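You operate a simulated robot arm through the tools that you are given. There is no shell and no other tool. Be economical: measure what you need, move in short steps, check, and stop when the job is done.

The job below is to be done with a simulated robot arm. You get a single attempt, and the scene is never put back.

## Task
Put the blue cap on the packing table away on the rack bench. Take the battery one on the packing table and put it away on the motor test bench. Put the bearing with the orange cage on the packing table away on the bench at station two. Take the red cap and leave it on the packing table. Set the orange slider with the white knob to 5. Put the valve number two on the cage side of the long line bench away on the board of the valve jig. Fetch the white diffuser and set it in the grey box marked packing. Take the cap three on the cage side of the long line bench and put it away on the table of the die stand. The order is free. Set down upright: battery one. The orange slider with the white knob goes toward x +0.0, y +0.0, z +1.0 (a direction in the base frame), to its stop.

The check looks at the end state, three seconds after you hand in, the way a careful person would. Anything else that was tipped, shoved, dropped, spilled or broken makes it a failure. Lids that push on must go on centred and level and be pressed home; caps that screw on are set level and turned clockwise until they are tight.

## Robot
A 7-joint arm with a two-finger parallel gripper on a trunk, on a base that drives. Base frame: it is fixed to the floor where the robot stands at the start and does not move with it; the origin is under the middle of the robot, x ahead of it, y to its left, z up; the surface under the hand at the start is at about z = 800. Units: mm, degrees, N and s.
With the tool pointing down near the work surface it reaches from about 460 to 920 mm from the robot's upright axis, wherever it stands. Its first joint turns from -115.0 to 115.0 degrees. Places, roughly: battery one [750, -250, 750]; bearing with the orange cage (4x4x2 cm) [600, -500, 800]; bench at station two [-4800, -3400, 800]; blue cap (10x10x6 cm) [900, -200, 800]; board of the valve jig [-4000, -3200, 800]; cap three [-4250, 6750, 750]; grey box marked packing [-4500, 7000, 750]; motor test bench [-10000, -700, 800]; orange slider with the white knob [-4000, 5900, 700]; packing table [700, -100, 800]; rack bench [800, 2200, 700]; red cap (10x10x6 cm) [1000, 2000, 700]; table of the die stand (47x23 cm) [-7380, 4280, 860]; valve number two [-4250, 6000, 750]; white diffuser (7x7x3 cm) [-4300, 6600, 600]. Payload 3.91 kg.
The TCP is the grasp point between the finger pads, 30 mm short of the fingertips. In the tool frame z runs along the fingers and y along their closing line. Largest opening 110 mm; finger width 20, thickness 10; the body of the gripper, 48 by 112 mm, starts 55 mm behind the TCP.
Orientation is that of the tool frame in the base frame, as a unit quaternion [w, x, y, z]. With the fingers straight down and closing along the base's y, the tool's x points along the base's -x, its y along +y and its z along -z.

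## Interface
- The arm moves only by the tool servo_tool. Its argument "series" is a list of rows, each a list of 3 entries, a list of its own where there are three numbers: the gripper command, from -1 (shut) to 1 (fully open), values between in proportion, then the shift along the base's x, y, z in mm, then the turn, a rotation vector about the base's x, y, z in degrees. In form: [[jaw, [dx, dy, dz], [wx, wy, wz]], ...]. A call has 1 to 8 rows; each row is the pose to reach, as a shift and turn from the pose commanded when the call began. A row lasts 0.2 s, in which the tool goes at most 50 mm and 8.6 degrees; a call with a longer step from one row to the next is refused whole, and so is a gripper value outside its range. Where a pose cannot be reached the arm comes as near as it can. A force on the tool above 40 N (or 10 N above the force at the start of the call, whichever is more), or a blocked arm, ends the call early, and 0.2 s more pass. The fingers move at their own pace (about 153 mm/s each) and stop on an object; they squeeze with about 27 N. The grip force told is the motor's: it shows also when the fingers shut on nothing. Time passes only in rows, and 0.2 s behind the last, so rows that repeat a pose let the fingers close. The reply holds the time, the measured pose of the TCP, the force on the tool along the base axes, the opening and the grip force, in the units named above and with some noise, with the torque about the TCP (base axes, N m) and any sound that the robot's microphone picked up.
- Cameras (640 x 400 px; columns grow to the right, rows downward): "scene" is now at [214.3, 152.4, 1416.3]; the picture's right is [-0.59, -0.80, 0.00], its down [-0.45, 0.34, -0.83] and it looks along [0.66, -0.49, -0.56] (base axes); focal length 294 px, centre (320, 200). "wrist" rides on the gripper at [72, 17, -103] in the tool frame; the picture's right is [-0.23, 0.97, 0.00], its down [-0.76, -0.18, -0.62] and it looks along [-0.61, -0.14, 0.78] (tool axes); focal length 222 px, centre (320, 200). There is no depth. A picture from a camera that has moved, and an enlarged one, comes with that camera's place and axes in the base frame and with its lens.
- capture(camera): a new picture of that camera. No time passes.
- raise_lower(by): slides the trunk up (or, below 0, down) by that many mm; the arm and the scene camera ride with it, the base frame stays. It gives what a move gives, with no picture.
- drive_base(legs): drives the robot by 1 to 6 legs, each [ahead, left, turn to the left] in mm, mm and degrees, along the robot's own axes; the way and the turn of a leg run together, so that a leg with both is an arc; at most 1500 mm and 180 degrees a leg. The arm and the cameras ride along, it lands a little off, and it stops where it bumps. It gives what a move gives.
- turn_head(pan, tilt): turns the head with the scene camera to pan (to the left, within 80 degrees either way) and tilt (down, from -29 to 69), counted from straight ahead of the robot. It gives what a move gives.
- zoom(camera, box): a new picture of the part [left, top, right, bottom] of that camera's present view, enlarged. No time passes.
- job_done(): hands the job in; it is judged then, once.

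Go step by step. Nothing tells you exact positions but the pictures and the camera data: compare them with the known pose of the tool, close in by small moves and look again before you grip or let go. The budget is 217 turns and 202 pictures, counting those below and the enlarged ones. Unless the task says otherwise, let go and move clear before handing in, and close with one line.

The tools are called after ">>>" as name(argument=value, ...) on one line, values as JSON. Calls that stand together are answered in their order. servo_tool: Moves the arm, as the interface text tells. Its arguments: {"type":"object","properties":{"series":{"type":"array","items":{"type":"array"}}},"required":["series"]} The other tools are called the same way: raise_lower (by) slides the trunk up or down; drive_base (legs) drives the base; turn_head (pan, tilt) turns the head that bears the scene camera; capture (camera) takes a picture; zoom (camera, box) takes an enlarged picture of a part of a camera's view; job_done () hands the job in.

At the start:

```text
time: 0.0
ee_pos: [637.8, -194.4, 1064.5]
ee_rot: [0.0, 0.0, 1.0, 0.0]
wrist_force: [0.6, 0.7, -0.3]
torque: [-0.04, -0.03, -0.03]
grip_width: 109.8
grasp_force: 0.0
trunk travel left (down, up): [-750.0, 240.0]
robot x, y, heading: [-2.2, -0.9, -0.1]
head pan, tilt: [-36.5, 34.4]
```

scene: 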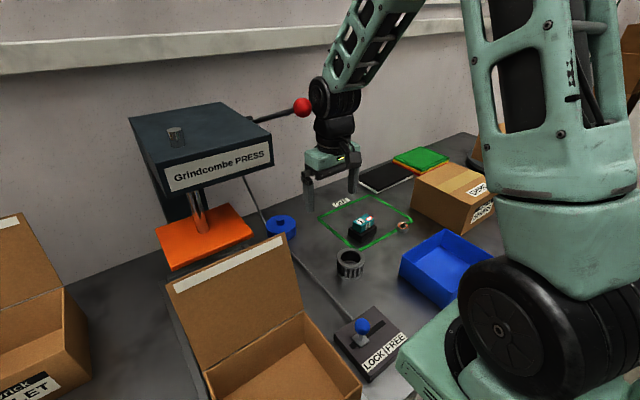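
wrist: 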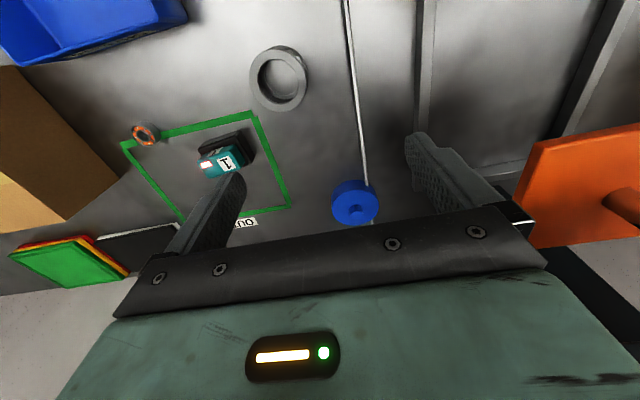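

I see the battery inside the green outline, the bearing with the orange cage beside it, and the blue cap with a knob near a press. I'll look closer first.

>>> zoom(camera="scene", box=[240, 160, 440, 285])

>>> zoom(camera="wrist", box=[100, 40, 420, 240])

>>> turn_head(pan=60, tilt=20)

>>> capture(camera="scene")

```text
3.20 times, centred on (340, 222) of scene
camera zoom: at [214.3, 152.4, 1416.3], right [-0.59, -0.8, 0.0], down [-0.45, 0.34, -0.83], along [0.66, -0.49, -0.56], focal length 940 px, centre (256, 128)
```

zoom: 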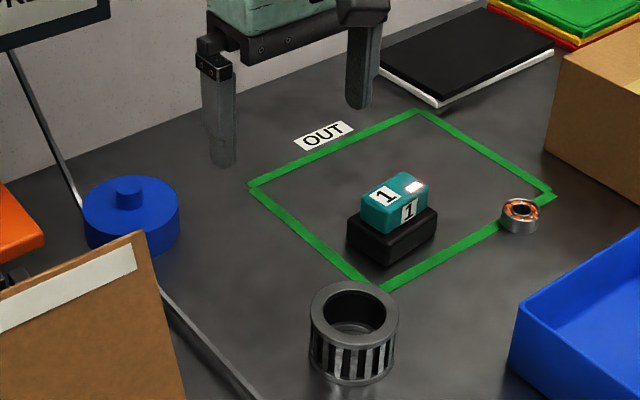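

```text
2.00 times, centred on (260, 140) of wrist
camera zoom: at [565.8, -176.8, 1167.3], right [0.23, 0.97, 0.0], down [0.76, -0.18, 0.62], along [0.61, -0.14, -0.78], focal length 444 px, centre (440, 320)
```

zoom: 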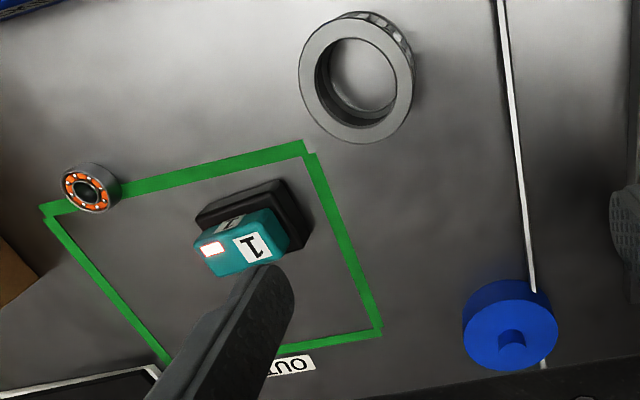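

```text
time: 1.7
ee_pos: [637.7, -194.5, 1063.5]
ee_rot: [0.0, 0.0, 1.0, 0.0]
wrist_force: [-0.1, 0.4, -0.1]
torque: [0.01, 0.02, 0.02]
grip_width: 110.0
grasp_force: 0.1
trunk travel left (down, up): [-750.0, 240.0]
robot x, y, heading: [-0.3, -1.3, -0.1]
head pan, tilt: [60.0, 20.0]
```

```text
197 pictures are left
camera scene: at [189.9, 285.6, 1439.2], right [0.87, -0.5, 0.0], down [-0.17, -0.3, -0.94], along [0.47, 0.81, -0.34], focal length 294 px, centre (320, 200)
```

scene: 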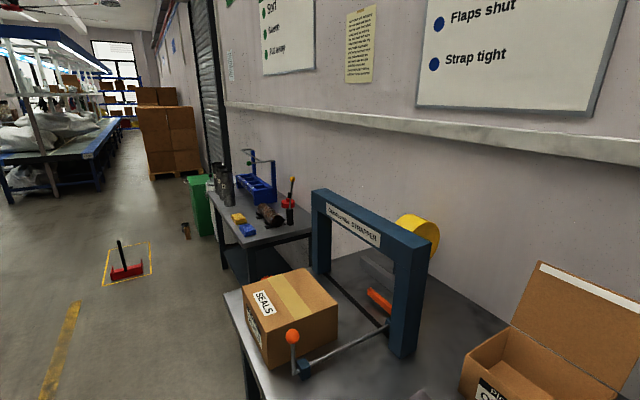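

The blue cap's centre should be near (856, -171), with a knob on top. I'll bring the tool over it and look again.

>>> servo_tool(series=[[1, [45, 5, -10], [0, 0, 0]], [1, [90, 10, -30], [0, 0, 0]], [1, [135, 15, -50], [0, 0, 0]], [1, [180, 20, -65], [0, 0, 0]], [1, [215, 23, -80], [0, 0, 0]], [1, [215, 23, -80], [0, 0, 0]]])

>>> capture(camera="wrist")

>>> turn_head(pan=-25, tilt=35)

>>> capture(camera="scene")

```text
time: 3.1
ee_pos: [851.8, -171.9, 984.2]
ee_rot: [0.0, 0.001, 1.0, 0.0]
wrist_force: [-0.9, -0.5, -0.2]
torque: [-0.06, -0.01, 0.05]
grip_width: 110.0
grasp_force: 0.2
trunk travel left (down, up): [-750.0, 240.0]
robot x, y, heading: [1.8, -0.9, 0.2]
head pan, tilt: [60.0, 20.0]
```

```text
196 pictures are left
camera wrist: at [780.3, -153.6, 1086.2], right [0.23, 0.97, 0.0], down [0.76, -0.18, 0.62], along [0.61, -0.14, -0.78], focal length 222 px, centre (320, 200)
```

wrist: 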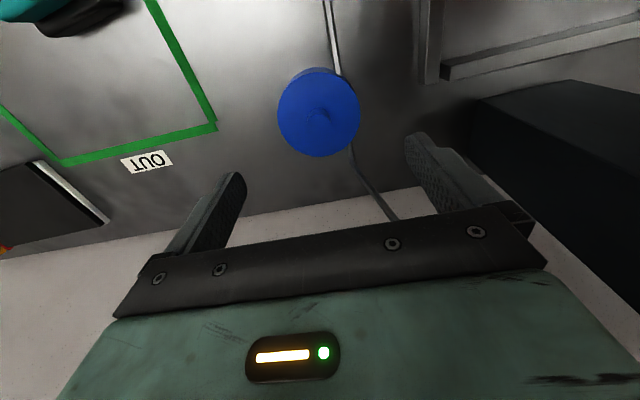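

```text
time: 4.7
ee_pos: [853.0, -171.5, 983.5]
ee_rot: [0.0, -0.001, 1.0, 0.0]
wrist_force: [-1.0, 0.1, 0.1]
torque: [0.0, -0.01, 0.01]
grip_width: 110.1
grasp_force: 0.1
trunk travel left (down, up): [-750.0, 240.0]
robot x, y, heading: [0.4, 4.8, -0.2]
head pan, tilt: [-25.0, 35.0]
```

```text
195 pictures are left
camera scene: at [223.2, 167.8, 1415.4], right [-0.42, -0.91, 0.0], down [-0.52, 0.24, -0.82], along [0.74, -0.35, -0.57], focal length 294 px, centre (320, 200)
```

scene: 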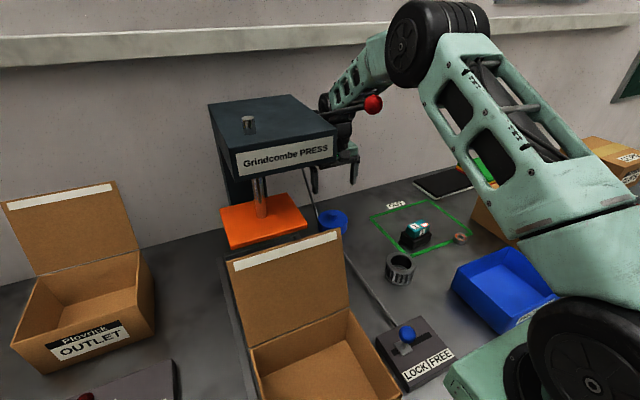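

The cap's knob sits at about (852, -170), top near z 847. The press lever's red ball is close to the forearm, so I'll check that before lowering.

>>> zoom(camera="scene", box=[200, 60, 440, 260])

>>> turn_head(pan=40, tilt=35)

>>> capture(camera="scene")

```text
2.00 times, centred on (320, 160) of scene
camera zoom: at [223.2, 167.8, 1415.4], right [-0.42, -0.91, 0.0], down [-0.52, 0.24, -0.82], along [0.74, -0.35, -0.57], focal length 587 px, centre (320, 280)
```

zoom: 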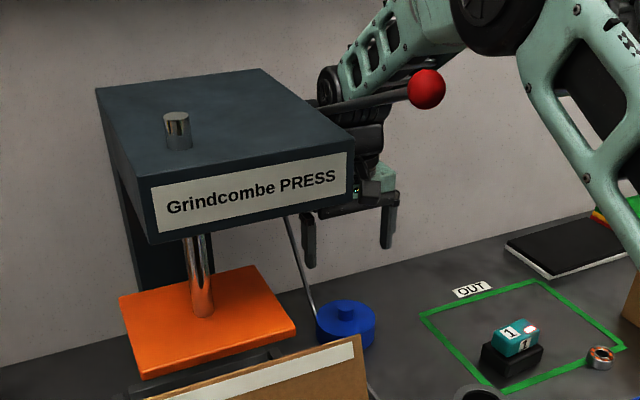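

```text
time: 6.1
ee_pos: [852.1, -172.7, 982.9]
ee_rot: [-0.001, 0.0, 1.0, 0.001]
wrist_force: [-0.3, -0.5, -0.2]
torque: [-0.02, 0.01, 0.0]
grip_width: 110.1
grasp_force: 0.1
trunk travel left (down, up): [-750.0, 240.0]
robot x, y, heading: [3.8, -1.9, 0.0]
head pan, tilt: [40.0, 35.0]
```

```text
193 pictures are left
camera scene: at [210.8, 261.5, 1415.4], right [0.64, -0.77, 0.0], down [-0.44, -0.37, -0.82], along [0.63, 0.53, -0.57], focal length 294 px, centre (320, 200)
```

scene: 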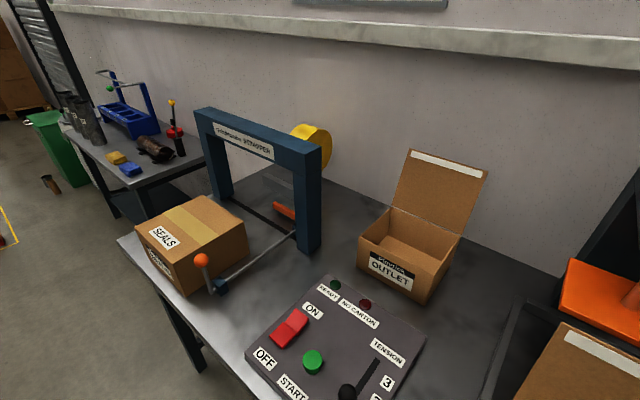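

The lever ball's depth is uncertain, so I'll raise the trunk to get a second viewpoint and triangulate it.

>>> raise_lower(by=220)

>>> turn_head(pan=-25, tilt=45)

>>> capture(camera="scene")

>>> capture(camera="wrist")

```text
time: 7.2
ee_pos: [845.5, -171.8, 1057.4]
ee_rot: [-0.012, 0.0, 1.0, -0.001]
wrist_force: [2.0, -0.3, -18.5]
torque: [-0.97, 0.73, -0.17]
grip_width: 110.1
grasp_force: 0.1
trunk travel left (down, up): [-836.0, 154.0]
robot x, y, heading: [-0.3, -1.4, 0.0]
head pan, tilt: [40.0, 35.0]
stopped: the force on the tool passed its limit at 65 N (the readings are from after the stop); the commanded pose is now the measured one
```

```text
time: 8.5
ee_pos: [846.2, -171.5, 1059.1]
ee_rot: [-0.012, 0.0, 1.0, -0.001]
wrist_force: [-7.2, -3.5, -32.8]
torque: [-1.59, 0.15, 0.3]
grip_width: 110.0
grasp_force: 0.0
trunk travel left (down, up): [-836.0, 154.0]
robot x, y, heading: [-3.0, -1.3, 0.1]
head pan, tilt: [-25.0, 45.0]
```

```text
192 pictures are left
camera scene: at [218.3, 170.2, 1485.8], right [-0.42, -0.91, 0.0], down [-0.64, 0.3, -0.71], along [0.64, -0.3, -0.71], focal length 294 px, centre (320, 200)
```

scene: 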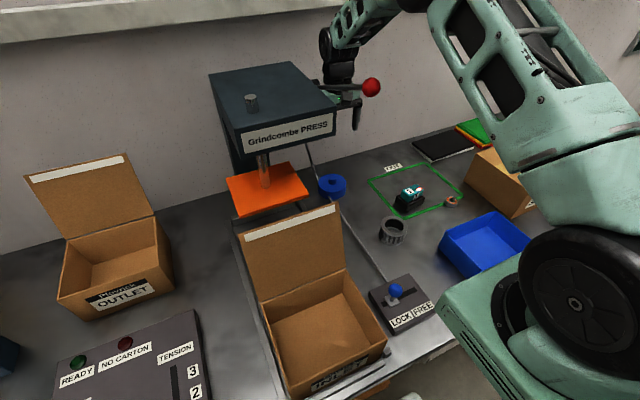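

```text
191 pictures are left
camera wrist: at [777.4, -154.4, 1162.1], right [0.23, 0.97, -0.01], down [0.78, -0.18, 0.61], along [0.59, -0.14, -0.8], focal length 222 px, centre (320, 200)
```

wrist: 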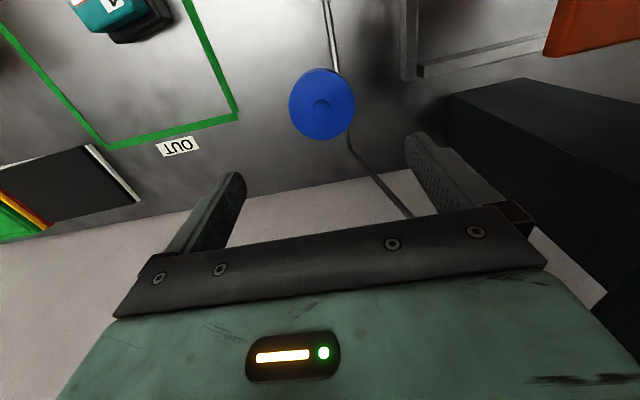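

The upward move made the hand touch the press structure on its left. I'll lower straight back along the same path and check.

>>> raise_lower(by=-76)

>>> capture(camera="scene")

```text
time: 9.7
ee_pos: [846.3, -171.7, 984.7]
ee_rot: [-0.009, -0.001, 1.0, 0.0]
wrist_force: [-0.1, 0.2, -0.1]
torque: [0.02, 0.0, 0.0]
grip_width: 110.4
grasp_force: 0.1
trunk travel left (down, up): [-760.0, 230.0]
robot x, y, heading: [-0.7, -1.2, 0.0]
head pan, tilt: [-25.0, 45.0]
```

```text
190 pictures are left
camera scene: at [217.1, 170.6, 1410.1], right [-0.42, -0.91, 0.0], down [-0.64, 0.3, -0.71], along [0.64, -0.3, -0.71], focal length 294 px, centre (320, 200)
```

scene: 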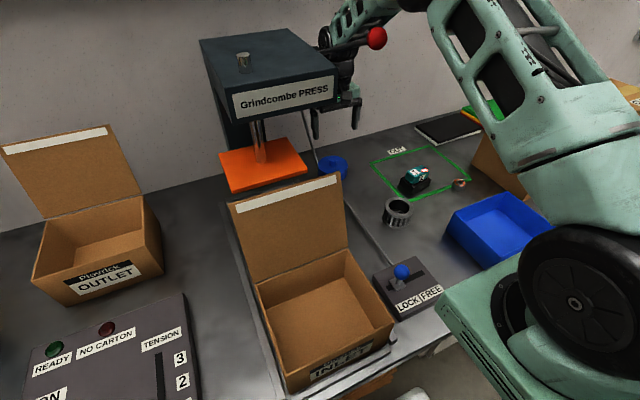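

The lever ball is around (613, -109, 1271) and the hand brushed the lever's pivot side. I'll retract under it and shift the base right so the arm approaches from the clear side.

>>> servo_tool(series=[[1, [-45, 0, -5], [0, 0, 0]], [1, [-90, 0, -5], [0, 0, 0]], [1, [-135, -10, -5], [0, 0, 0]], [1, [-180, -20, 0], [0, 0, 0]], [1, [-225, -30, 0], [0, 0, 0]], [1, [-265, -40, 0], [0, 0, 0]], [1, [-265, -40, 0], [0, 0, 0]]])

>>> turn_head(pan=-70, tilt=35)

>>> capture(camera="scene")

```text
time: 11.3
ee_pos: [580.8, -209.1, 984.2]
ee_rot: [-0.009, -0.001, 1.0, -0.001]
wrist_force: [-0.6, -0.6, -0.5]
torque: [-0.01, -0.01, 0.01]
grip_width: 110.2
grasp_force: 0.2
trunk travel left (down, up): [-760.0, 230.0]
robot x, y, heading: [0.3, -3.7, -0.2]
head pan, tilt: [-25.0, 45.0]
```

```text
time: 12.4
ee_pos: [581.9, -210.4, 983.4]
ee_rot: [-0.01, -0.001, 1.0, -0.001]
wrist_force: [0.4, 0.3, 0.4]
torque: [0.0, 0.01, 0.01]
grip_width: 110.0
grasp_force: 0.1
trunk travel left (down, up): [-760.0, 230.0]
robot x, y, heading: [1.1, -4.4, -0.0]
head pan, tilt: [-70.0, 35.0]
```

```text
189 pictures are left
camera scene: at [173.5, 122.3, 1424.9], right [-0.94, -0.34, 0.0], down [-0.2, 0.54, -0.82], along [0.28, -0.77, -0.57], focal length 294 px, centre (320, 200)
```

scene: 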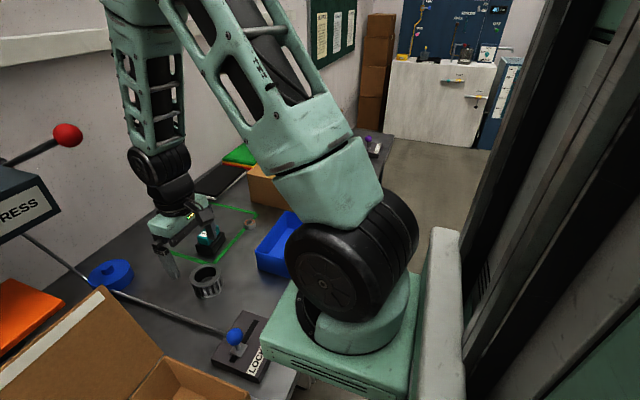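

Floor to the right looks open; I'll strafe right 250 mm.

>>> drive_base(legs=[[0, -250, 0]])

>>> servo_tool(series=[[1, [45, 35, 0], [0, 0, 0]], [1, [90, 75, 0], [0, 0, 0]], [1, [135, 120, 0], [0, 0, 0]], [1, [180, 165, -5], [0, 0, 0]], [1, [225, 210, -10], [0, 0, 0]], [1, [265, 245, -20], [0, 0, 0]], [1, [265, 245, -20], [0, 0, 0]]])

>>> turn_head(pan=0, tilt=35)

>>> capture(camera="scene")

>>> capture(camera="wrist")

```text
time: 14.2
ee_pos: [582.0, -460.2, 984.6]
ee_rot: [-0.01, 0.0, 1.0, 0.0]
wrist_force: [-0.3, -0.7, 0.1]
torque: [0.03, 0.01, -0.02]
grip_width: 110.0
grasp_force: 0.1
trunk travel left (down, up): [-760.0, 230.0]
robot x, y, heading: [-3.9, -251.7, -0.0]
head pan, tilt: [-70.0, 35.0]
```

```text
refused: row 1 steps farther than a row can; nothing moved
```

```text
time: 15.6
ee_pos: [583.7, -461.1, 984.1]
ee_rot: [-0.01, -0.001, 1.0, 0.0]
wrist_force: [-0.8, 0.6, -0.3]
torque: [-0.01, 0.03, 0.01]
grip_width: 110.1
grasp_force: 0.0
trunk travel left (down, up): [-760.0, 230.0]
robot x, y, heading: [0.5, -247.3, 0.0]
head pan, tilt: [0.0, 35.0]
```

```text
188 pictures are left
camera scene: at [231.4, -45.0, 1424.9], right [0.0, -1.0, 0.0], down [-0.57, 0.0, -0.82], along [0.82, 0.0, -0.57], focal length 294 px, centre (320, 200)
```

scene: 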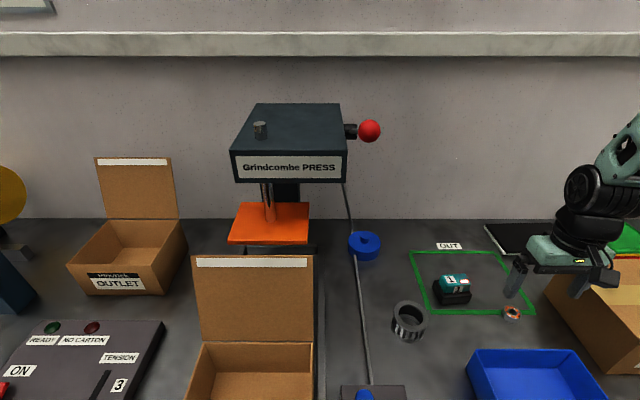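

```text
187 pictures are left
camera wrist: at [512.3, -443.1, 1088.5], right [0.23, 0.97, -0.01], down [0.77, -0.18, 0.61], along [0.59, -0.14, -0.79], focal length 222 px, centre (320, 200)
```

wrist: 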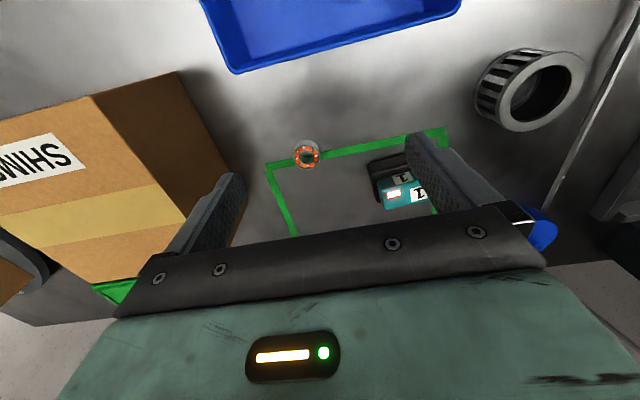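

Now the arm comes from the right of the press. I'll swing over to the cap in two calls.

>>> servo_tool(series=[[1, [40, 15, 0], [0, 0, 0]], [1, [80, 30, 0], [0, 0, 0]], [1, [120, 50, 0], [0, 0, 0]], [1, [155, 80, 0], [0, 0, 0]], [1, [190, 113, 0], [0, 0, 0]], [1, [220, 148, -5], [0, 0, 0]], [1, [245, 188, -10], [0, 0, 0]], [1, [260, 230, -15], [0, 0, 0]]])

>>> servo_tool(series=[[1, [7, 45, -5], [0, 0, 0]], [1, [9, 60, -10], [1, 0, 0]], [1, [9, 60, -10], [1, 0, 0]]])

>>> capture(camera="wrist")

>>> capture(camera="scene")

```text
time: 17.4
ee_pos: [842.2, -229.9, 967.5]
ee_rot: [-0.01, 0.0, 1.0, -0.001]
wrist_force: [0.0, -0.7, -0.2]
torque: [0.05, -0.01, 0.0]
grip_width: 109.9
grasp_force: 0.0
trunk travel left (down, up): [-760.0, 230.0]
robot x, y, heading: [3.4, -248.4, -0.2]
head pan, tilt: [0.0, 35.0]
```

```text
time: 18.2
ee_pos: [851.0, -169.2, 959.8]
ee_rot: [-0.009, 0.0, 1.0, 0.009]
wrist_force: [0.5, 0.1, -0.6]
torque: [0.0, -0.02, -0.02]
grip_width: 110.0
grasp_force: 0.0
trunk travel left (down, up): [-760.0, 230.0]
robot x, y, heading: [-0.2, -248.9, -0.0]
head pan, tilt: [0.0, 35.0]
```

```text
186 pictures are left
camera wrist: at [781.2, -154.0, 1063.5], right [0.23, 0.97, 0.01], down [0.77, -0.19, 0.61], along [0.59, -0.13, -0.8], focal length 222 px, centre (320, 200)
```

wrist: 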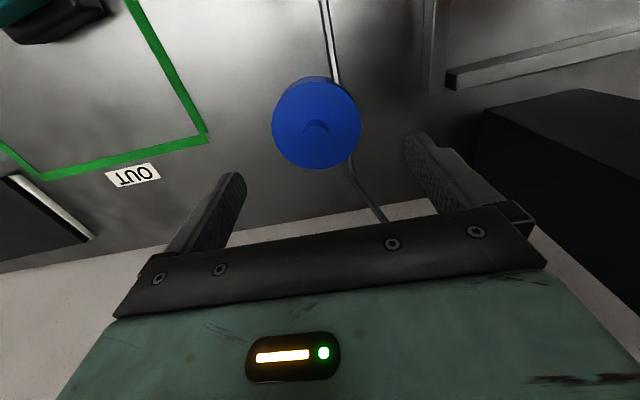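

```text
185 pictures are left
camera scene: at [231.4, -44.9, 1424.9], right [0.0, -1.0, 0.0], down [-0.57, 0.0, -0.82], along [0.82, 0.0, -0.57], focal length 294 px, centre (320, 200)
```

scene: 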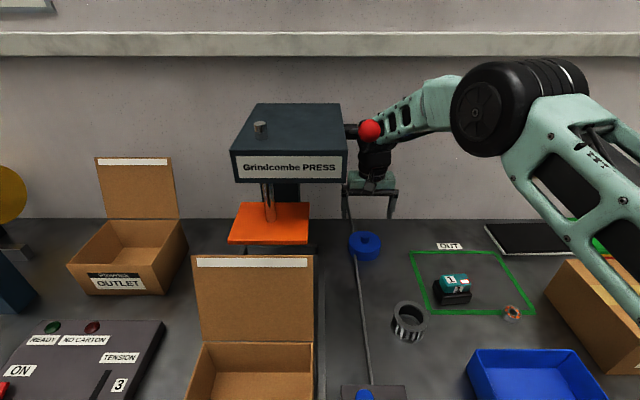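

The knob is under the hand at about (853, -172). I'll level the tool and lower to just above the disc.

>>> servo_tool(series=[[1, [1, -2, -30], [-1, -1, 0]], [1, [2, -3, -60], [-1, -1, 0]], [0.2, [2, -3, -80], [-1, -1, 0]], [0.0, [2, -3, -88], [-1, -1, 0]], [0.0, [2, -3, -88], [-1, -1, 0]]])

>>> zoom(camera="scene", box=[320, 160, 440, 280])

>>> capture(camera="wrist")

```text
time: 19.4
ee_pos: [853.8, -174.4, 872.4]
ee_rot: [-0.002, -0.001, 1.0, -0.001]
wrist_force: [0.1, -0.6, 0.1]
torque: [0.03, 0.02, 0.01]
grip_width: 54.8
grasp_force: 0.0
trunk travel left (down, up): [-760.0, 230.0]
robot x, y, heading: [-1.3, -248.6, -0.1]
head pan, tilt: [0.0, 35.0]
```

```text
3.33 times, centred on (380, 220) of scene
camera zoom: at [231.4, -44.9, 1424.9], right [0.0, -1.0, 0.0], down [-0.57, 0.0, -0.82], along [0.82, 0.0, -0.57], focal length 979 px, centre (120, 133)
```

zoom: 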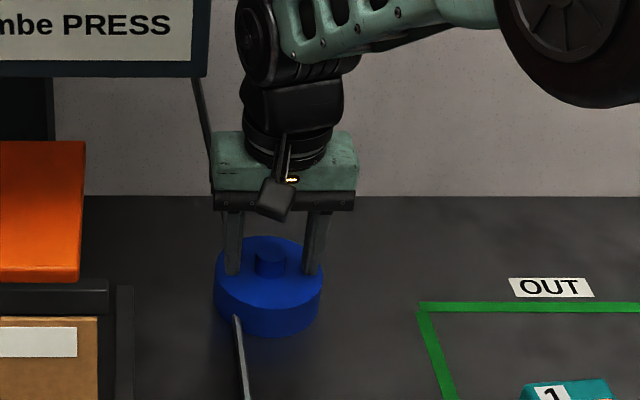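

```text
183 pictures are left
camera wrist: at [781.8, -156.7, 974.3], right [0.23, 0.97, 0.0], down [0.76, -0.18, 0.62], along [0.61, -0.14, -0.78], focal length 222 px, centre (320, 200)
```

wrist: 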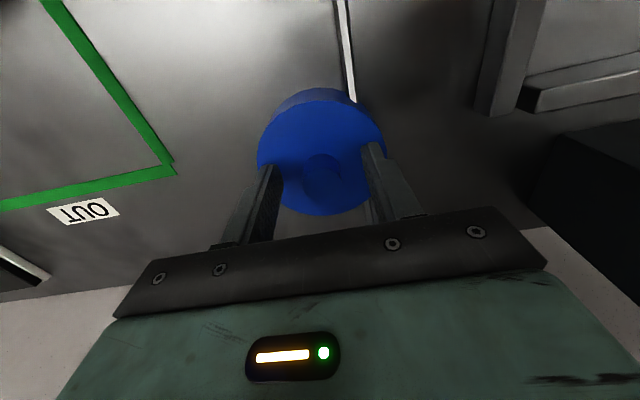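

The fingers straddle the knob. I'll lower a little more and close.

>>> servo_tool(series=[[0, [3, 1, -4], [0, 0, 0]], [0, [3, 1, -8], [0, 0, 0]], [-1, [3, 1, -8], [0, 0, 0]], [-1, [3, 1, -8], [0, 0, 0]], [-1, [3, 1, -8], [0, 0, 0]]])

>>> zoom(camera="scene", box=[320, 160, 440, 280])

```text
time: 20.6
ee_pos: [856.3, -171.9, 866.7]
ee_rot: [0.003, -0.001, 1.0, 0.0]
wrist_force: [6.5, 1.7, 24.9]
torque: [0.05, -0.2, -0.09]
grip_width: 24.0
grasp_force: 27.1
trunk travel left (down, up): [-760.0, 230.0]
robot x, y, heading: [-0.5, -246.7, 0.1]
head pan, tilt: [0.0, 35.0]
```

```text
3.33 times, centred on (380, 220) of scene
camera zoom: at [230.5, -44.9, 1425.3], right [0.0, -1.0, 0.0], down [-0.57, 0.0, -0.82], along [0.82, 0.0, -0.57], focal length 979 px, centre (120, 133)
```

zoom: 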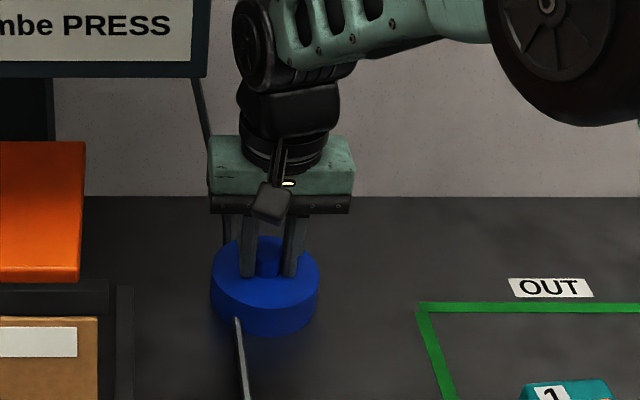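

Gripped on the knob. Lift to about z 935 and check.

>>> servo_tool(series=[[-1, [0, 0, 10], [0, 0, 0]], [-1, [0, 0, 35], [0, 0, 0]], [-1, [0, 0, 65], [0, 0, 0]], [-1, [-10, -15, 80], [0, 0, 0]], [-1, [-30, -45, 90], [0, 0, 0]], [-1, [-50, -80, 95], [0, 0, 0]]])

>>> capture(camera="scene")

>>> capture(camera="wrist")

```text
time: 22.0
ee_pos: [805.9, -251.7, 957.0]
ee_rot: [-0.001, -0.002, 1.0, -0.001]
wrist_force: [0.3, 0.8, -0.4]
torque: [-0.04, 0.02, -0.01]
grip_width: 0.4
grasp_force: 26.7
trunk travel left (down, up): [-760.0, 230.0]
robot x, y, heading: [0.6, -252.4, 0.1]
head pan, tilt: [0.0, 35.0]
```

```text
181 pictures are left
camera scene: at [231.6, -44.3, 1424.7], right [0.0, -1.0, 0.0], down [-0.57, 0.0, -0.82], along [0.82, 0.0, -0.57], focal length 294 px, centre (320, 200)
```

scene: 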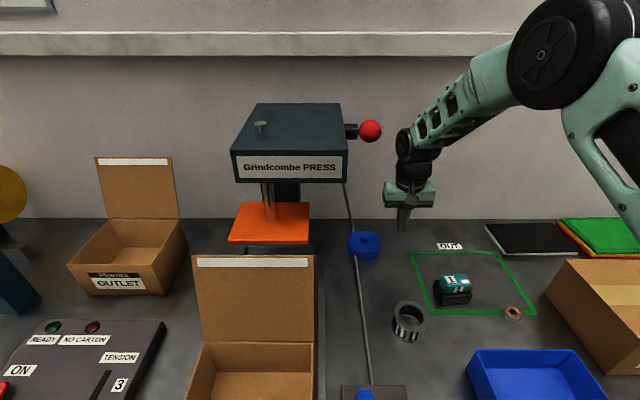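

```text
180 pictures are left
camera wrist: at [734.2, -234.0, 1060.8], right [0.22, 0.97, 0.0], down [0.76, -0.17, 0.62], along [0.61, -0.14, -0.78], focal length 222 px, centre (320, 200)
```

wrist: 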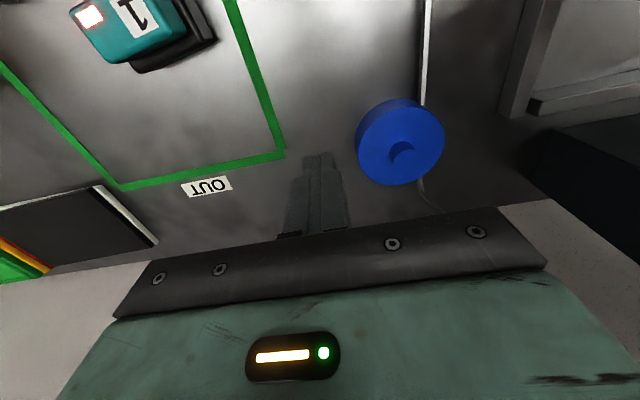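

The knob slipped out and the cap stayed put; a bar runs from the "LOCK / FREE" lever to it. I'll inspect that lever.

>>> turn_head(pan=0, tilt=55)

>>> zoom(camera="scene", box=[290, 60, 490, 330])

>>> zoom(camera="wrist", box=[330, 40, 510, 230])

```text
time: 22.9
ee_pos: [806.2, -253.0, 958.9]
ee_rot: [-0.001, -0.001, 1.0, -0.001]
wrist_force: [0.2, 0.6, 0.5]
torque: [0.0, 0.0, 0.03]
grip_width: 0.0
grasp_force: 27.0
trunk travel left (down, up): [-760.0, 230.0]
robot x, y, heading: [1.4, -248.1, 0.3]
head pan, tilt: [0.0, 55.0]
```

```text
1.48 times, centred on (390, 195) of scene
camera zoom: at [215.5, -44.9, 1396.7], right [0.0, -1.0, 0.0], down [-0.82, 0.0, -0.57], along [0.57, 0.0, -0.82], focal length 435 px, centre (216, 207)
```

zoom: 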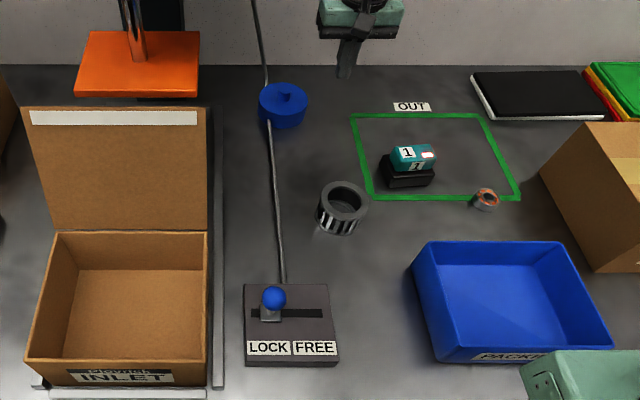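

```text
2.11 times, centred on (420, 135) of wrist
camera zoom: at [734.5, -234.7, 1061.0], right [0.23, 0.97, 0.0], down [0.76, -0.18, 0.62], along [0.61, -0.14, -0.78], focal length 468 px, centre (110, 337)
```

zoom: 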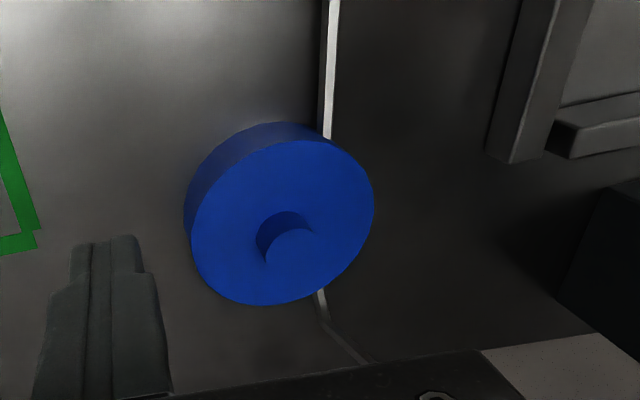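

The lever is at LOCK, but its bar seems to run past the cap to the press. I'll regrip the knob and lift only slightly, reading the force.

>>> servo_tool(series=[[0, [20, 35, -5], [0, 0, 0]], [0, [40, 70, -20], [0, 0, 0]], [0, [50, 80, -50], [0, 0, 0]], [0, [50, 80, -80], [0, 0, 0]], [0, [50, 80, -90], [0, 0, 0]], [-1, [50, 80, -90], [0, 0, 0]], [-1, [50, 80, -90], [0, 0, 0]], [-1, [50, 80, -90], [0, 0, 0]]])

>>> servo_tool(series=[[-1, [0, 0, 1], [0, 0, 0]], [-1, [0, 0, 2], [0, 0, 0]]])

>>> servo_tool(series=[[-1, [0, 0, 1], [0, 0, 0]], [-1, [0, 0, 2], [0, 0, 0]]])

>>> servo_tool(series=[[-1, [0, 0, 1], [0, 0, 0]], [-1, [0, 0, 2], [0, 0, 0]]])

```text
time: 24.6
ee_pos: [855.2, -171.8, 867.4]
ee_rot: [-0.001, -0.001, 1.0, -0.001]
wrist_force: [-0.4, -0.5, 1.4]
torque: [0.01, 0.01, -0.02]
grip_width: 23.4
grasp_force: 26.7
trunk travel left (down, up): [-760.0, 230.0]
robot x, y, heading: [-2.1, -252.9, 0.0]
head pan, tilt: [0.0, 55.0]
```

```text
time: 25.2
ee_pos: [857.0, -172.9, 869.4]
ee_rot: [-0.001, -0.001, 1.0, -0.001]
wrist_force: [0.6, 0.5, -0.8]
torque: [0.0, -0.04, -0.01]
grip_width: 23.7
grasp_force: 26.7
trunk travel left (down, up): [-760.0, 230.0]
robot x, y, heading: [-0.7, -250.0, 0.1]
head pan, tilt: [0.0, 55.0]
```

```text
time: 25.9
ee_pos: [856.4, -173.0, 873.0]
ee_rot: [-0.001, -0.001, 1.0, 0.0]
wrist_force: [-0.3, -0.4, -0.6]
torque: [0.01, 0.0, -0.01]
grip_width: 23.5
grasp_force: 26.9
trunk travel left (down, up): [-760.0, 230.0]
robot x, y, heading: [-3.2, -252.5, 0.0]
head pan, tilt: [0.0, 55.0]
```

```text
time: 26.4
ee_pos: [857.1, -173.6, 873.6]
ee_rot: [-0.001, -0.001, 1.0, -0.001]
wrist_force: [-0.1, -0.1, -0.5]
torque: [-0.02, 0.03, 0.02]
grip_width: 23.5
grasp_force: 27.3
trunk travel left (down, up): [-760.0, 230.0]
robot x, y, heading: [0.1, -248.0, -0.1]
head pan, tilt: [0.0, 55.0]
```

>>> servo_tool(series=[[-1, [0, 0, 3], [0, 0, 0]], [-1, [0, 0, 6], [0, 0, 0]]])

>>> zoom(camera="scene", box=[320, 60, 440, 160])

>>> zoom(camera="wrist", box=[200, 60, 440, 230])

```text
time: 27.1
ee_pos: [856.3, -172.4, 880.4]
ee_rot: [-0.001, -0.001, 1.0, 0.0]
wrist_force: [-0.3, 0.0, -1.1]
torque: [-0.01, 0.02, -0.01]
grip_width: 23.3
grasp_force: 26.9
trunk travel left (down, up): [-760.0, 230.0]
robot x, y, heading: [-0.6, -247.0, 0.3]
head pan, tilt: [0.0, 55.0]
```

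```text
4.00 times, centred on (380, 110) of scene
camera zoom: at [215.5, -44.9, 1396.6], right [0.0, -1.0, 0.0], down [-0.82, 0.0, -0.57], along [0.57, 0.0, -0.82], focal length 1175 px, centre (80, 560)
```

zoom: 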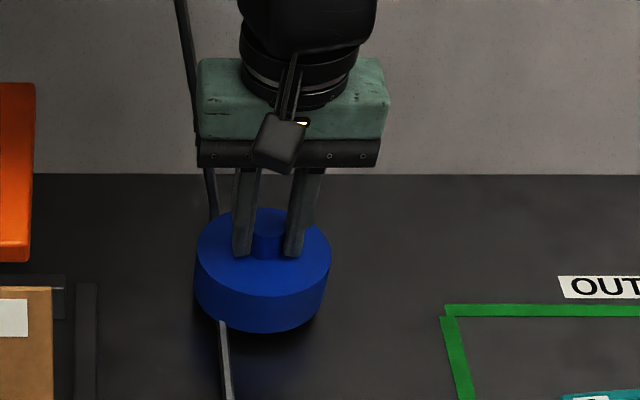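

```text
2.35 times, centred on (320, 145) of wrist
camera zoom: at [784.4, -155.7, 983.2], right [0.23, 0.97, 0.0], down [0.76, -0.18, 0.62], along [0.61, -0.14, -0.78], focal length 523 px, centre (320, 329)
```

zoom: 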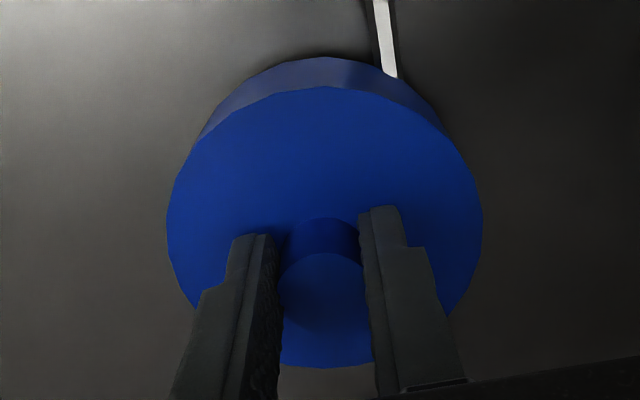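

The cap does lift, and it's light. I'll keep raising it slowly and check the grip.

>>> servo_tool(series=[[-1, [0, 0, 6], [0, 0, 0]], [-1, [0, 0, 12], [0, 0, 0]], [-1, [0, 0, 18], [0, 0, 0]], [-1, [0, 0, 24], [0, 0, 0]], [-1, [0, 0, 30], [0, 0, 0]], [-1, [0, 0, 36], [0, 0, 0]], [-1, [0, 0, 42], [0, 0, 0]], [-1, [0, 0, 48], [0, 0, 0]]])

>>> zoom(camera="scene", box=[320, 40, 440, 140])

```text
time: 28.9
ee_pos: [856.5, -173.2, 928.5]
ee_rot: [0.0, -0.001, 1.0, -0.001]
wrist_force: [0.1, 0.8, 0.1]
torque: [-0.02, -0.01, -0.04]
grip_width: 23.5
grasp_force: 27.2
trunk travel left (down, up): [-760.0, 230.0]
robot x, y, heading: [0.2, -250.9, 0.2]
head pan, tilt: [0.0, 55.0]
```

```text
4.00 times, centred on (380, 90) of scene
camera zoom: at [215.6, -44.9, 1396.6], right [0.0, -1.0, 0.0], down [-0.82, 0.0, -0.57], along [0.57, 0.0, -0.82], focal length 1175 px, centre (80, 640)
```

zoom: 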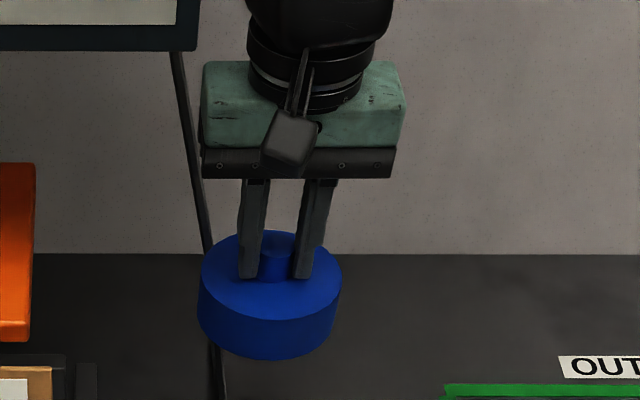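

Held well. I'll carry it right and back at modest speed.

>>> servo_tool(series=[[-1, [-5, -12, 2], [0, 0, 0]], [-1, [-12, -30, 5], [0, 0, 0]], [-1, [-25, -50, 10], [0, 0, 0]], [-1, [-42, -70, 15], [0, 0, 0]], [-1, [-62, -85, 20], [0, 0, 0]], [-1, [-85, -100, 25], [0, 0, 0]], [-1, [-110, -112, 30], [0, 0, 0]], [-1, [-135, -125, 35], [0, 0, 0]]])

>>> servo_tool(series=[[-1, [-25, 0, 5], [0, 0, 0]], [-1, [-50, 0, 10], [0, 0, 0]], [-1, [-75, 0, 15], [0, 0, 0]], [-1, [-100, 0, 20], [0, 0, 0]], [-1, [-125, 0, 25], [0, 0, 0]], [-1, [-150, 0, 30], [0, 0, 0]], [-1, [-175, 0, 35], [0, 0, 0]], [-1, [-190, 0, 40], [0, 0, 0]]])

>>> turn_head(pan=75, tilt=30)

>>> capture(camera="scene")

>>> capture(camera="wrist")

```text
time: 30.6
ee_pos: [719.4, -296.9, 963.4]
ee_rot: [-0.001, 0.0, 1.0, -0.001]
wrist_force: [0.0, 0.0, -0.9]
torque: [-0.02, 0.03, 0.0]
grip_width: 23.5
grasp_force: 26.8
trunk travel left (down, up): [-760.0, 230.0]
robot x, y, heading: [-1.8, -247.9, 0.4]
head pan, tilt: [0.0, 55.0]
```

```text
time: 32.5
ee_pos: [530.3, -297.3, 1002.1]
ee_rot: [-0.001, -0.001, 1.0, -0.001]
wrist_force: [-0.9, 0.6, -0.2]
torque: [0.02, -0.03, 0.04]
grip_width: 23.6
grasp_force: 27.2
trunk travel left (down, up): [-760.0, 230.0]
robot x, y, heading: [-0.9, -250.4, -0.0]
head pan, tilt: [0.0, 55.0]
```

```text
time: 33.9
ee_pos: [531.6, -296.7, 1002.9]
ee_rot: [0.0, -0.001, 1.0, -0.001]
wrist_force: [-0.1, -0.1, 0.4]
torque: [-0.01, 0.01, -0.04]
grip_width: 23.5
grasp_force: 26.9
trunk travel left (down, up): [-760.0, 230.0]
robot x, y, heading: [1.5, -254.1, 0.1]
head pan, tilt: [75.0, 30.0]
```

```text
174 pictures are left
camera scene: at [166.8, 42.4, 1432.7], right [0.97, -0.26, 0.0], down [-0.13, -0.48, -0.87], along [0.22, 0.84, -0.5], focal length 294 px, centre (320, 200)
```

scene: 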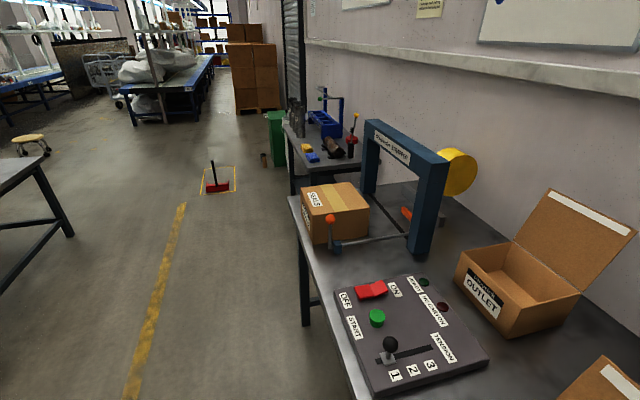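

```text
173 pictures are left
camera wrist: at [459.4, -279.2, 1105.9], right [0.23, 0.97, 0.0], down [0.76, -0.18, 0.62], along [0.61, -0.14, -0.78], focal length 222 px, centre (320, 200)
```

wrist: 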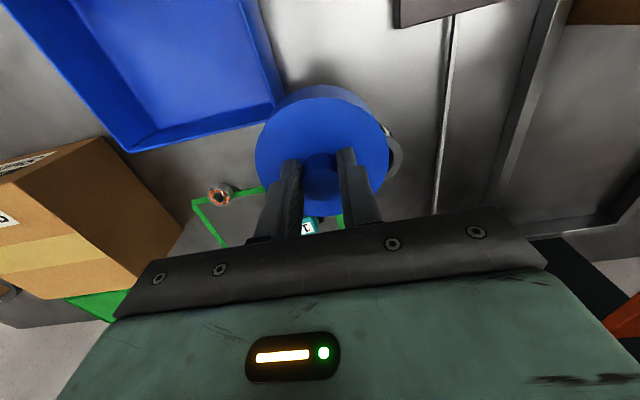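

The rack bench is further left beyond the packing table. I'll back off, strafe left about 2.45 m, then look.

>>> drive_base(legs=[[-420, 0, 0], [0, 1200, 0], [0, 1200, 0]])

>>> turn_head(pan=0, tilt=40)

>>> capture(camera="scene")

```text
time: 47.7
ee_pos: [110.4, 2053.5, 1002.1]
ee_rot: [-0.001, 0.008, 1.0, -0.001]
wrist_force: [-0.2, -0.4, -0.1]
torque: [-0.02, 0.02, 0.0]
grip_width: 23.7
grasp_force: 27.6
trunk travel left (down, up): [-760.0, 230.0]
robot x, y, heading: [-418.8, 2109.7, -0.9]
head pan, tilt: [75.0, 30.0]
```

```text
time: 49.2
ee_pos: [110.7, 2052.3, 1004.0]
ee_rot: [-0.002, 0.007, 1.0, -0.001]
wrist_force: [-0.3, -0.1, -0.5]
torque: [0.01, -0.02, 0.0]
grip_width: 23.4
grasp_force: 27.0
trunk travel left (down, up): [-760.0, 230.0]
robot x, y, heading: [-419.0, 2109.3, -0.9]
head pan, tilt: [0.0, 40.0]
```

```text
172 pictures are left
camera scene: at [-187.5, 2310.8, 1417.3], right [-0.02, -1.0, 0.0], down [-0.64, 0.01, -0.77], along [0.77, -0.01, -0.64], focal length 294 px, centre (320, 200)
```

scene: 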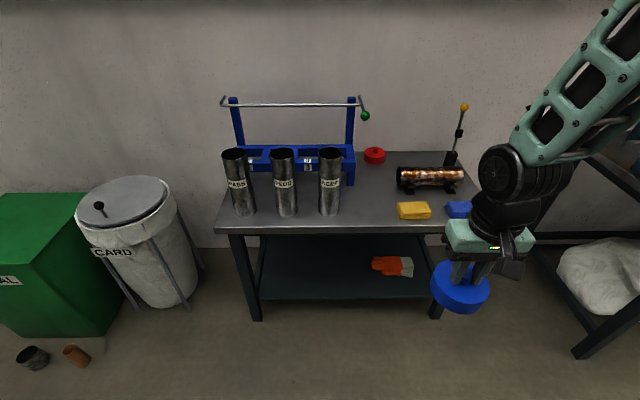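

I see the rack bench with the red cap at the back. The free area between the tubes and the roll looks right for the blue cap; zooming to confirm.

>>> zoom(camera="scene", box=[210, 80, 490, 255])

```text
2.29 times, centred on (350, 168) of scene
camera zoom: at [-187.5, 2310.8, 1417.3], right [-0.02, -1.0, 0.0], down [-0.64, 0.01, -0.77], along [0.77, -0.01, -0.64], focal length 671 px, centre (251, 274)
```

zoom: 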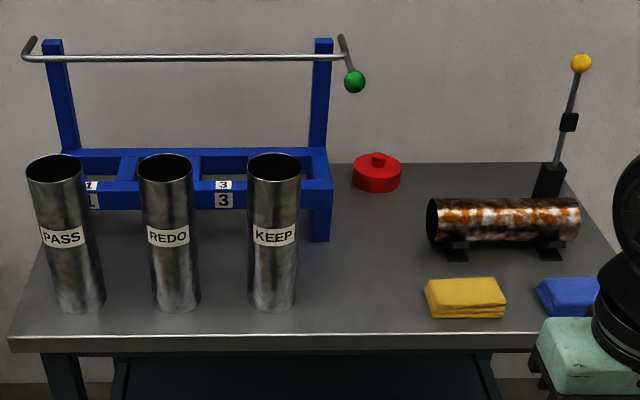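

The spot near (670, 2105) is free. I'll drive forward, keeping the hand clear of the tubes.

>>> drive_base(legs=[[470, 0, 0.9]])

>>> capture(camera="scene")

>>> capture(camera="wrist")

```text
time: 52.0
ee_pos: [578.1, 2058.6, 1003.0]
ee_rot: [-0.001, 0.0, 1.0, -0.001]
wrist_force: [-0.5, -0.5, -0.1]
torque: [0.02, 0.02, 0.03]
grip_width: 23.4
grasp_force: 26.6
trunk travel left (down, up): [-760.0, 230.0]
robot x, y, heading: [47.1, 2105.4, -0.0]
head pan, tilt: [0.0, 40.0]
```

```text
170 pictures are left
camera scene: at [275.6, 2310.0, 1417.3], right [0.0, -1.0, 0.0], down [-0.64, 0.0, -0.77], along [0.77, 0.0, -0.64], focal length 294 px, centre (320, 200)
```

scene: 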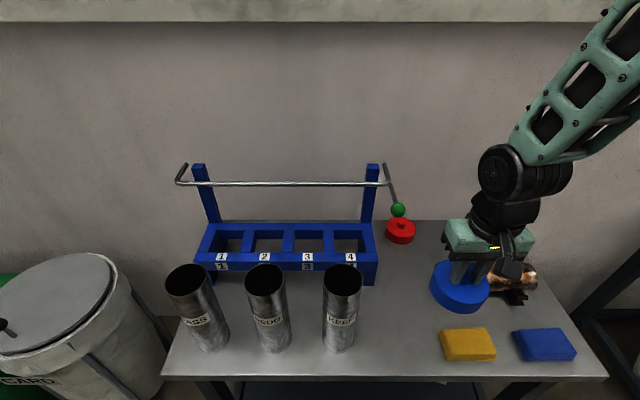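

```text
169 pictures are left
camera wrist: at [506.2, 2075.3, 1105.9], right [0.23, 0.97, 0.0], down [0.76, -0.18, 0.62], along [0.61, -0.14, -0.78], focal length 222 px, centre (320, 200)
```

wrist: 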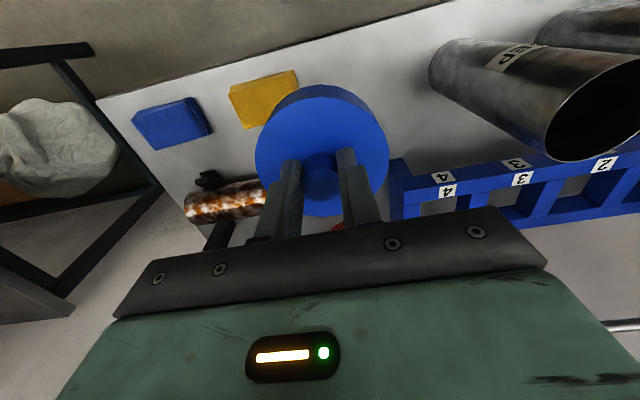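

Moving over the drop spot and lowering to just above the bench.

>>> servo_tool(series=[[-1, [30, 15, 0], [0, 0, 0]], [-1, [60, 30, -10], [0, 0, 0]], [-1, [90, 44, -30], [0, 0, 0]], [-1, [92, 46, -65], [0, 0, 0]], [-1, [92, 46, -100], [0, 0, 0]], [-1, [92, 46, -135], [0, 0, 0]], [-1, [92, 46, -170], [0, 0, 0]], [-1, [92, 46, -200], [0, 0, 0]]])

>>> capture(camera="wrist")

>>> capture(camera="scene")

```text
time: 53.8
ee_pos: [669.3, 2104.3, 800.6]
ee_rot: [0.0, 0.0, 1.0, -0.001]
wrist_force: [-0.3, -0.6, -0.3]
torque: [0.03, 0.0, 0.0]
grip_width: 23.2
grasp_force: 27.2
trunk travel left (down, up): [-760.0, 230.0]
robot x, y, heading: [47.3, 2105.5, -0.1]
head pan, tilt: [0.0, 40.0]
```

```text
168 pictures are left
camera wrist: at [598.0, 2120.9, 902.9], right [0.23, 0.97, 0.0], down [0.76, -0.18, 0.62], along [0.61, -0.14, -0.78], focal length 222 px, centre (320, 200)
```

wrist: 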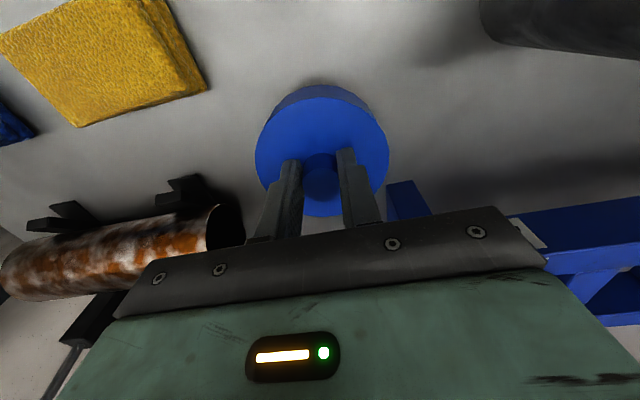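

```text
167 pictures are left
camera scene: at [275.4, 2309.9, 1417.5], right [0.0, -1.0, 0.0], down [-0.64, 0.0, -0.77], along [0.77, 0.0, -0.64], focal length 294 px, centre (320, 200)
```

scene: 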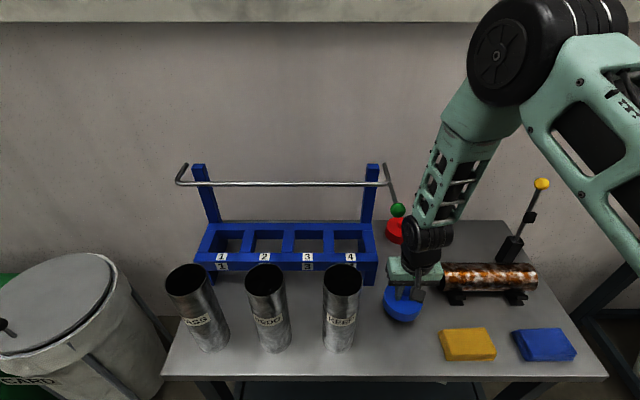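

Clear all round. Lowering slowly to contact.

>>> servo_tool(series=[[-1, [0, 0, -10], [0, 0, 0]], [-1, [0, 0, -18], [0, 0, 0]], [-1, [0, 0, -25], [0, 0, 0]], [-1, [0, 0, -29], [0, 0, 0]], [-1, [0, 0, -33], [0, 0, 0]]])

>>> capture(camera="wrist")

```text
time: 55.0
ee_pos: [669.5, 2104.0, 769.2]
ee_rot: [0.001, 0.0, 1.0, -0.001]
wrist_force: [-0.5, 0.1, -0.5]
torque: [-0.02, -0.02, 0.0]
grip_width: 23.8
grasp_force: 26.7
trunk travel left (down, up): [-760.0, 230.0]
robot x, y, heading: [47.5, 2106.9, 0.1]
head pan, tilt: [0.0, 40.0]
```

```text
166 pictures are left
camera wrist: at [597.9, 2121.4, 872.3], right [0.23, 0.97, 0.0], down [0.76, -0.18, 0.62], along [0.61, -0.14, -0.78], focal length 222 px, centre (320, 200)
```

wrist: 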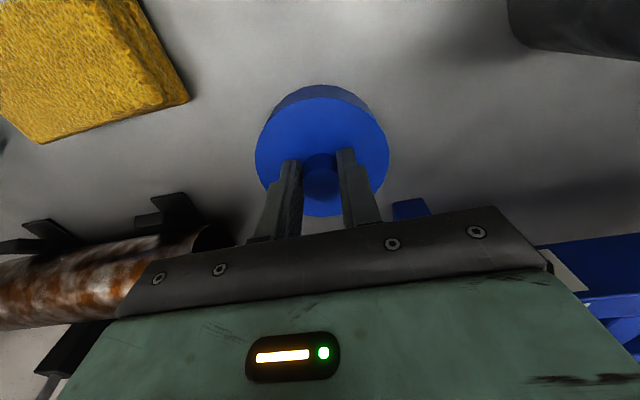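

>>> servo_tool(series=[[-1, [0, 0, -3], [0, 0, 0]], [-1, [0, 0, -6], [0, 0, 0]], [-1, [0, 0, -9], [0, 0, 0]], [-1, [0, 0, -12], [0, 0, 0]], [-1, [0, 0, -15], [0, 0, 0]]])

```text
time: 55.7
ee_pos: [669.6, 2104.0, 766.6]
ee_rot: [0.001, 0.0, 1.0, 0.0]
wrist_force: [-6.6, -2.6, 28.3]
torque: [-0.02, 0.08, -0.02]
grip_width: 23.7
grasp_force: 27.1
trunk travel left (down, up): [-760.0, 230.0]
robot x, y, heading: [48.0, 2110.4, -0.0]
head pan, tilt: [0.0, 40.0]
stopped in row 3: the force on the tool passed its limit at 47 N (the readings are from after the stop); the commanded pose is now the measured one
```

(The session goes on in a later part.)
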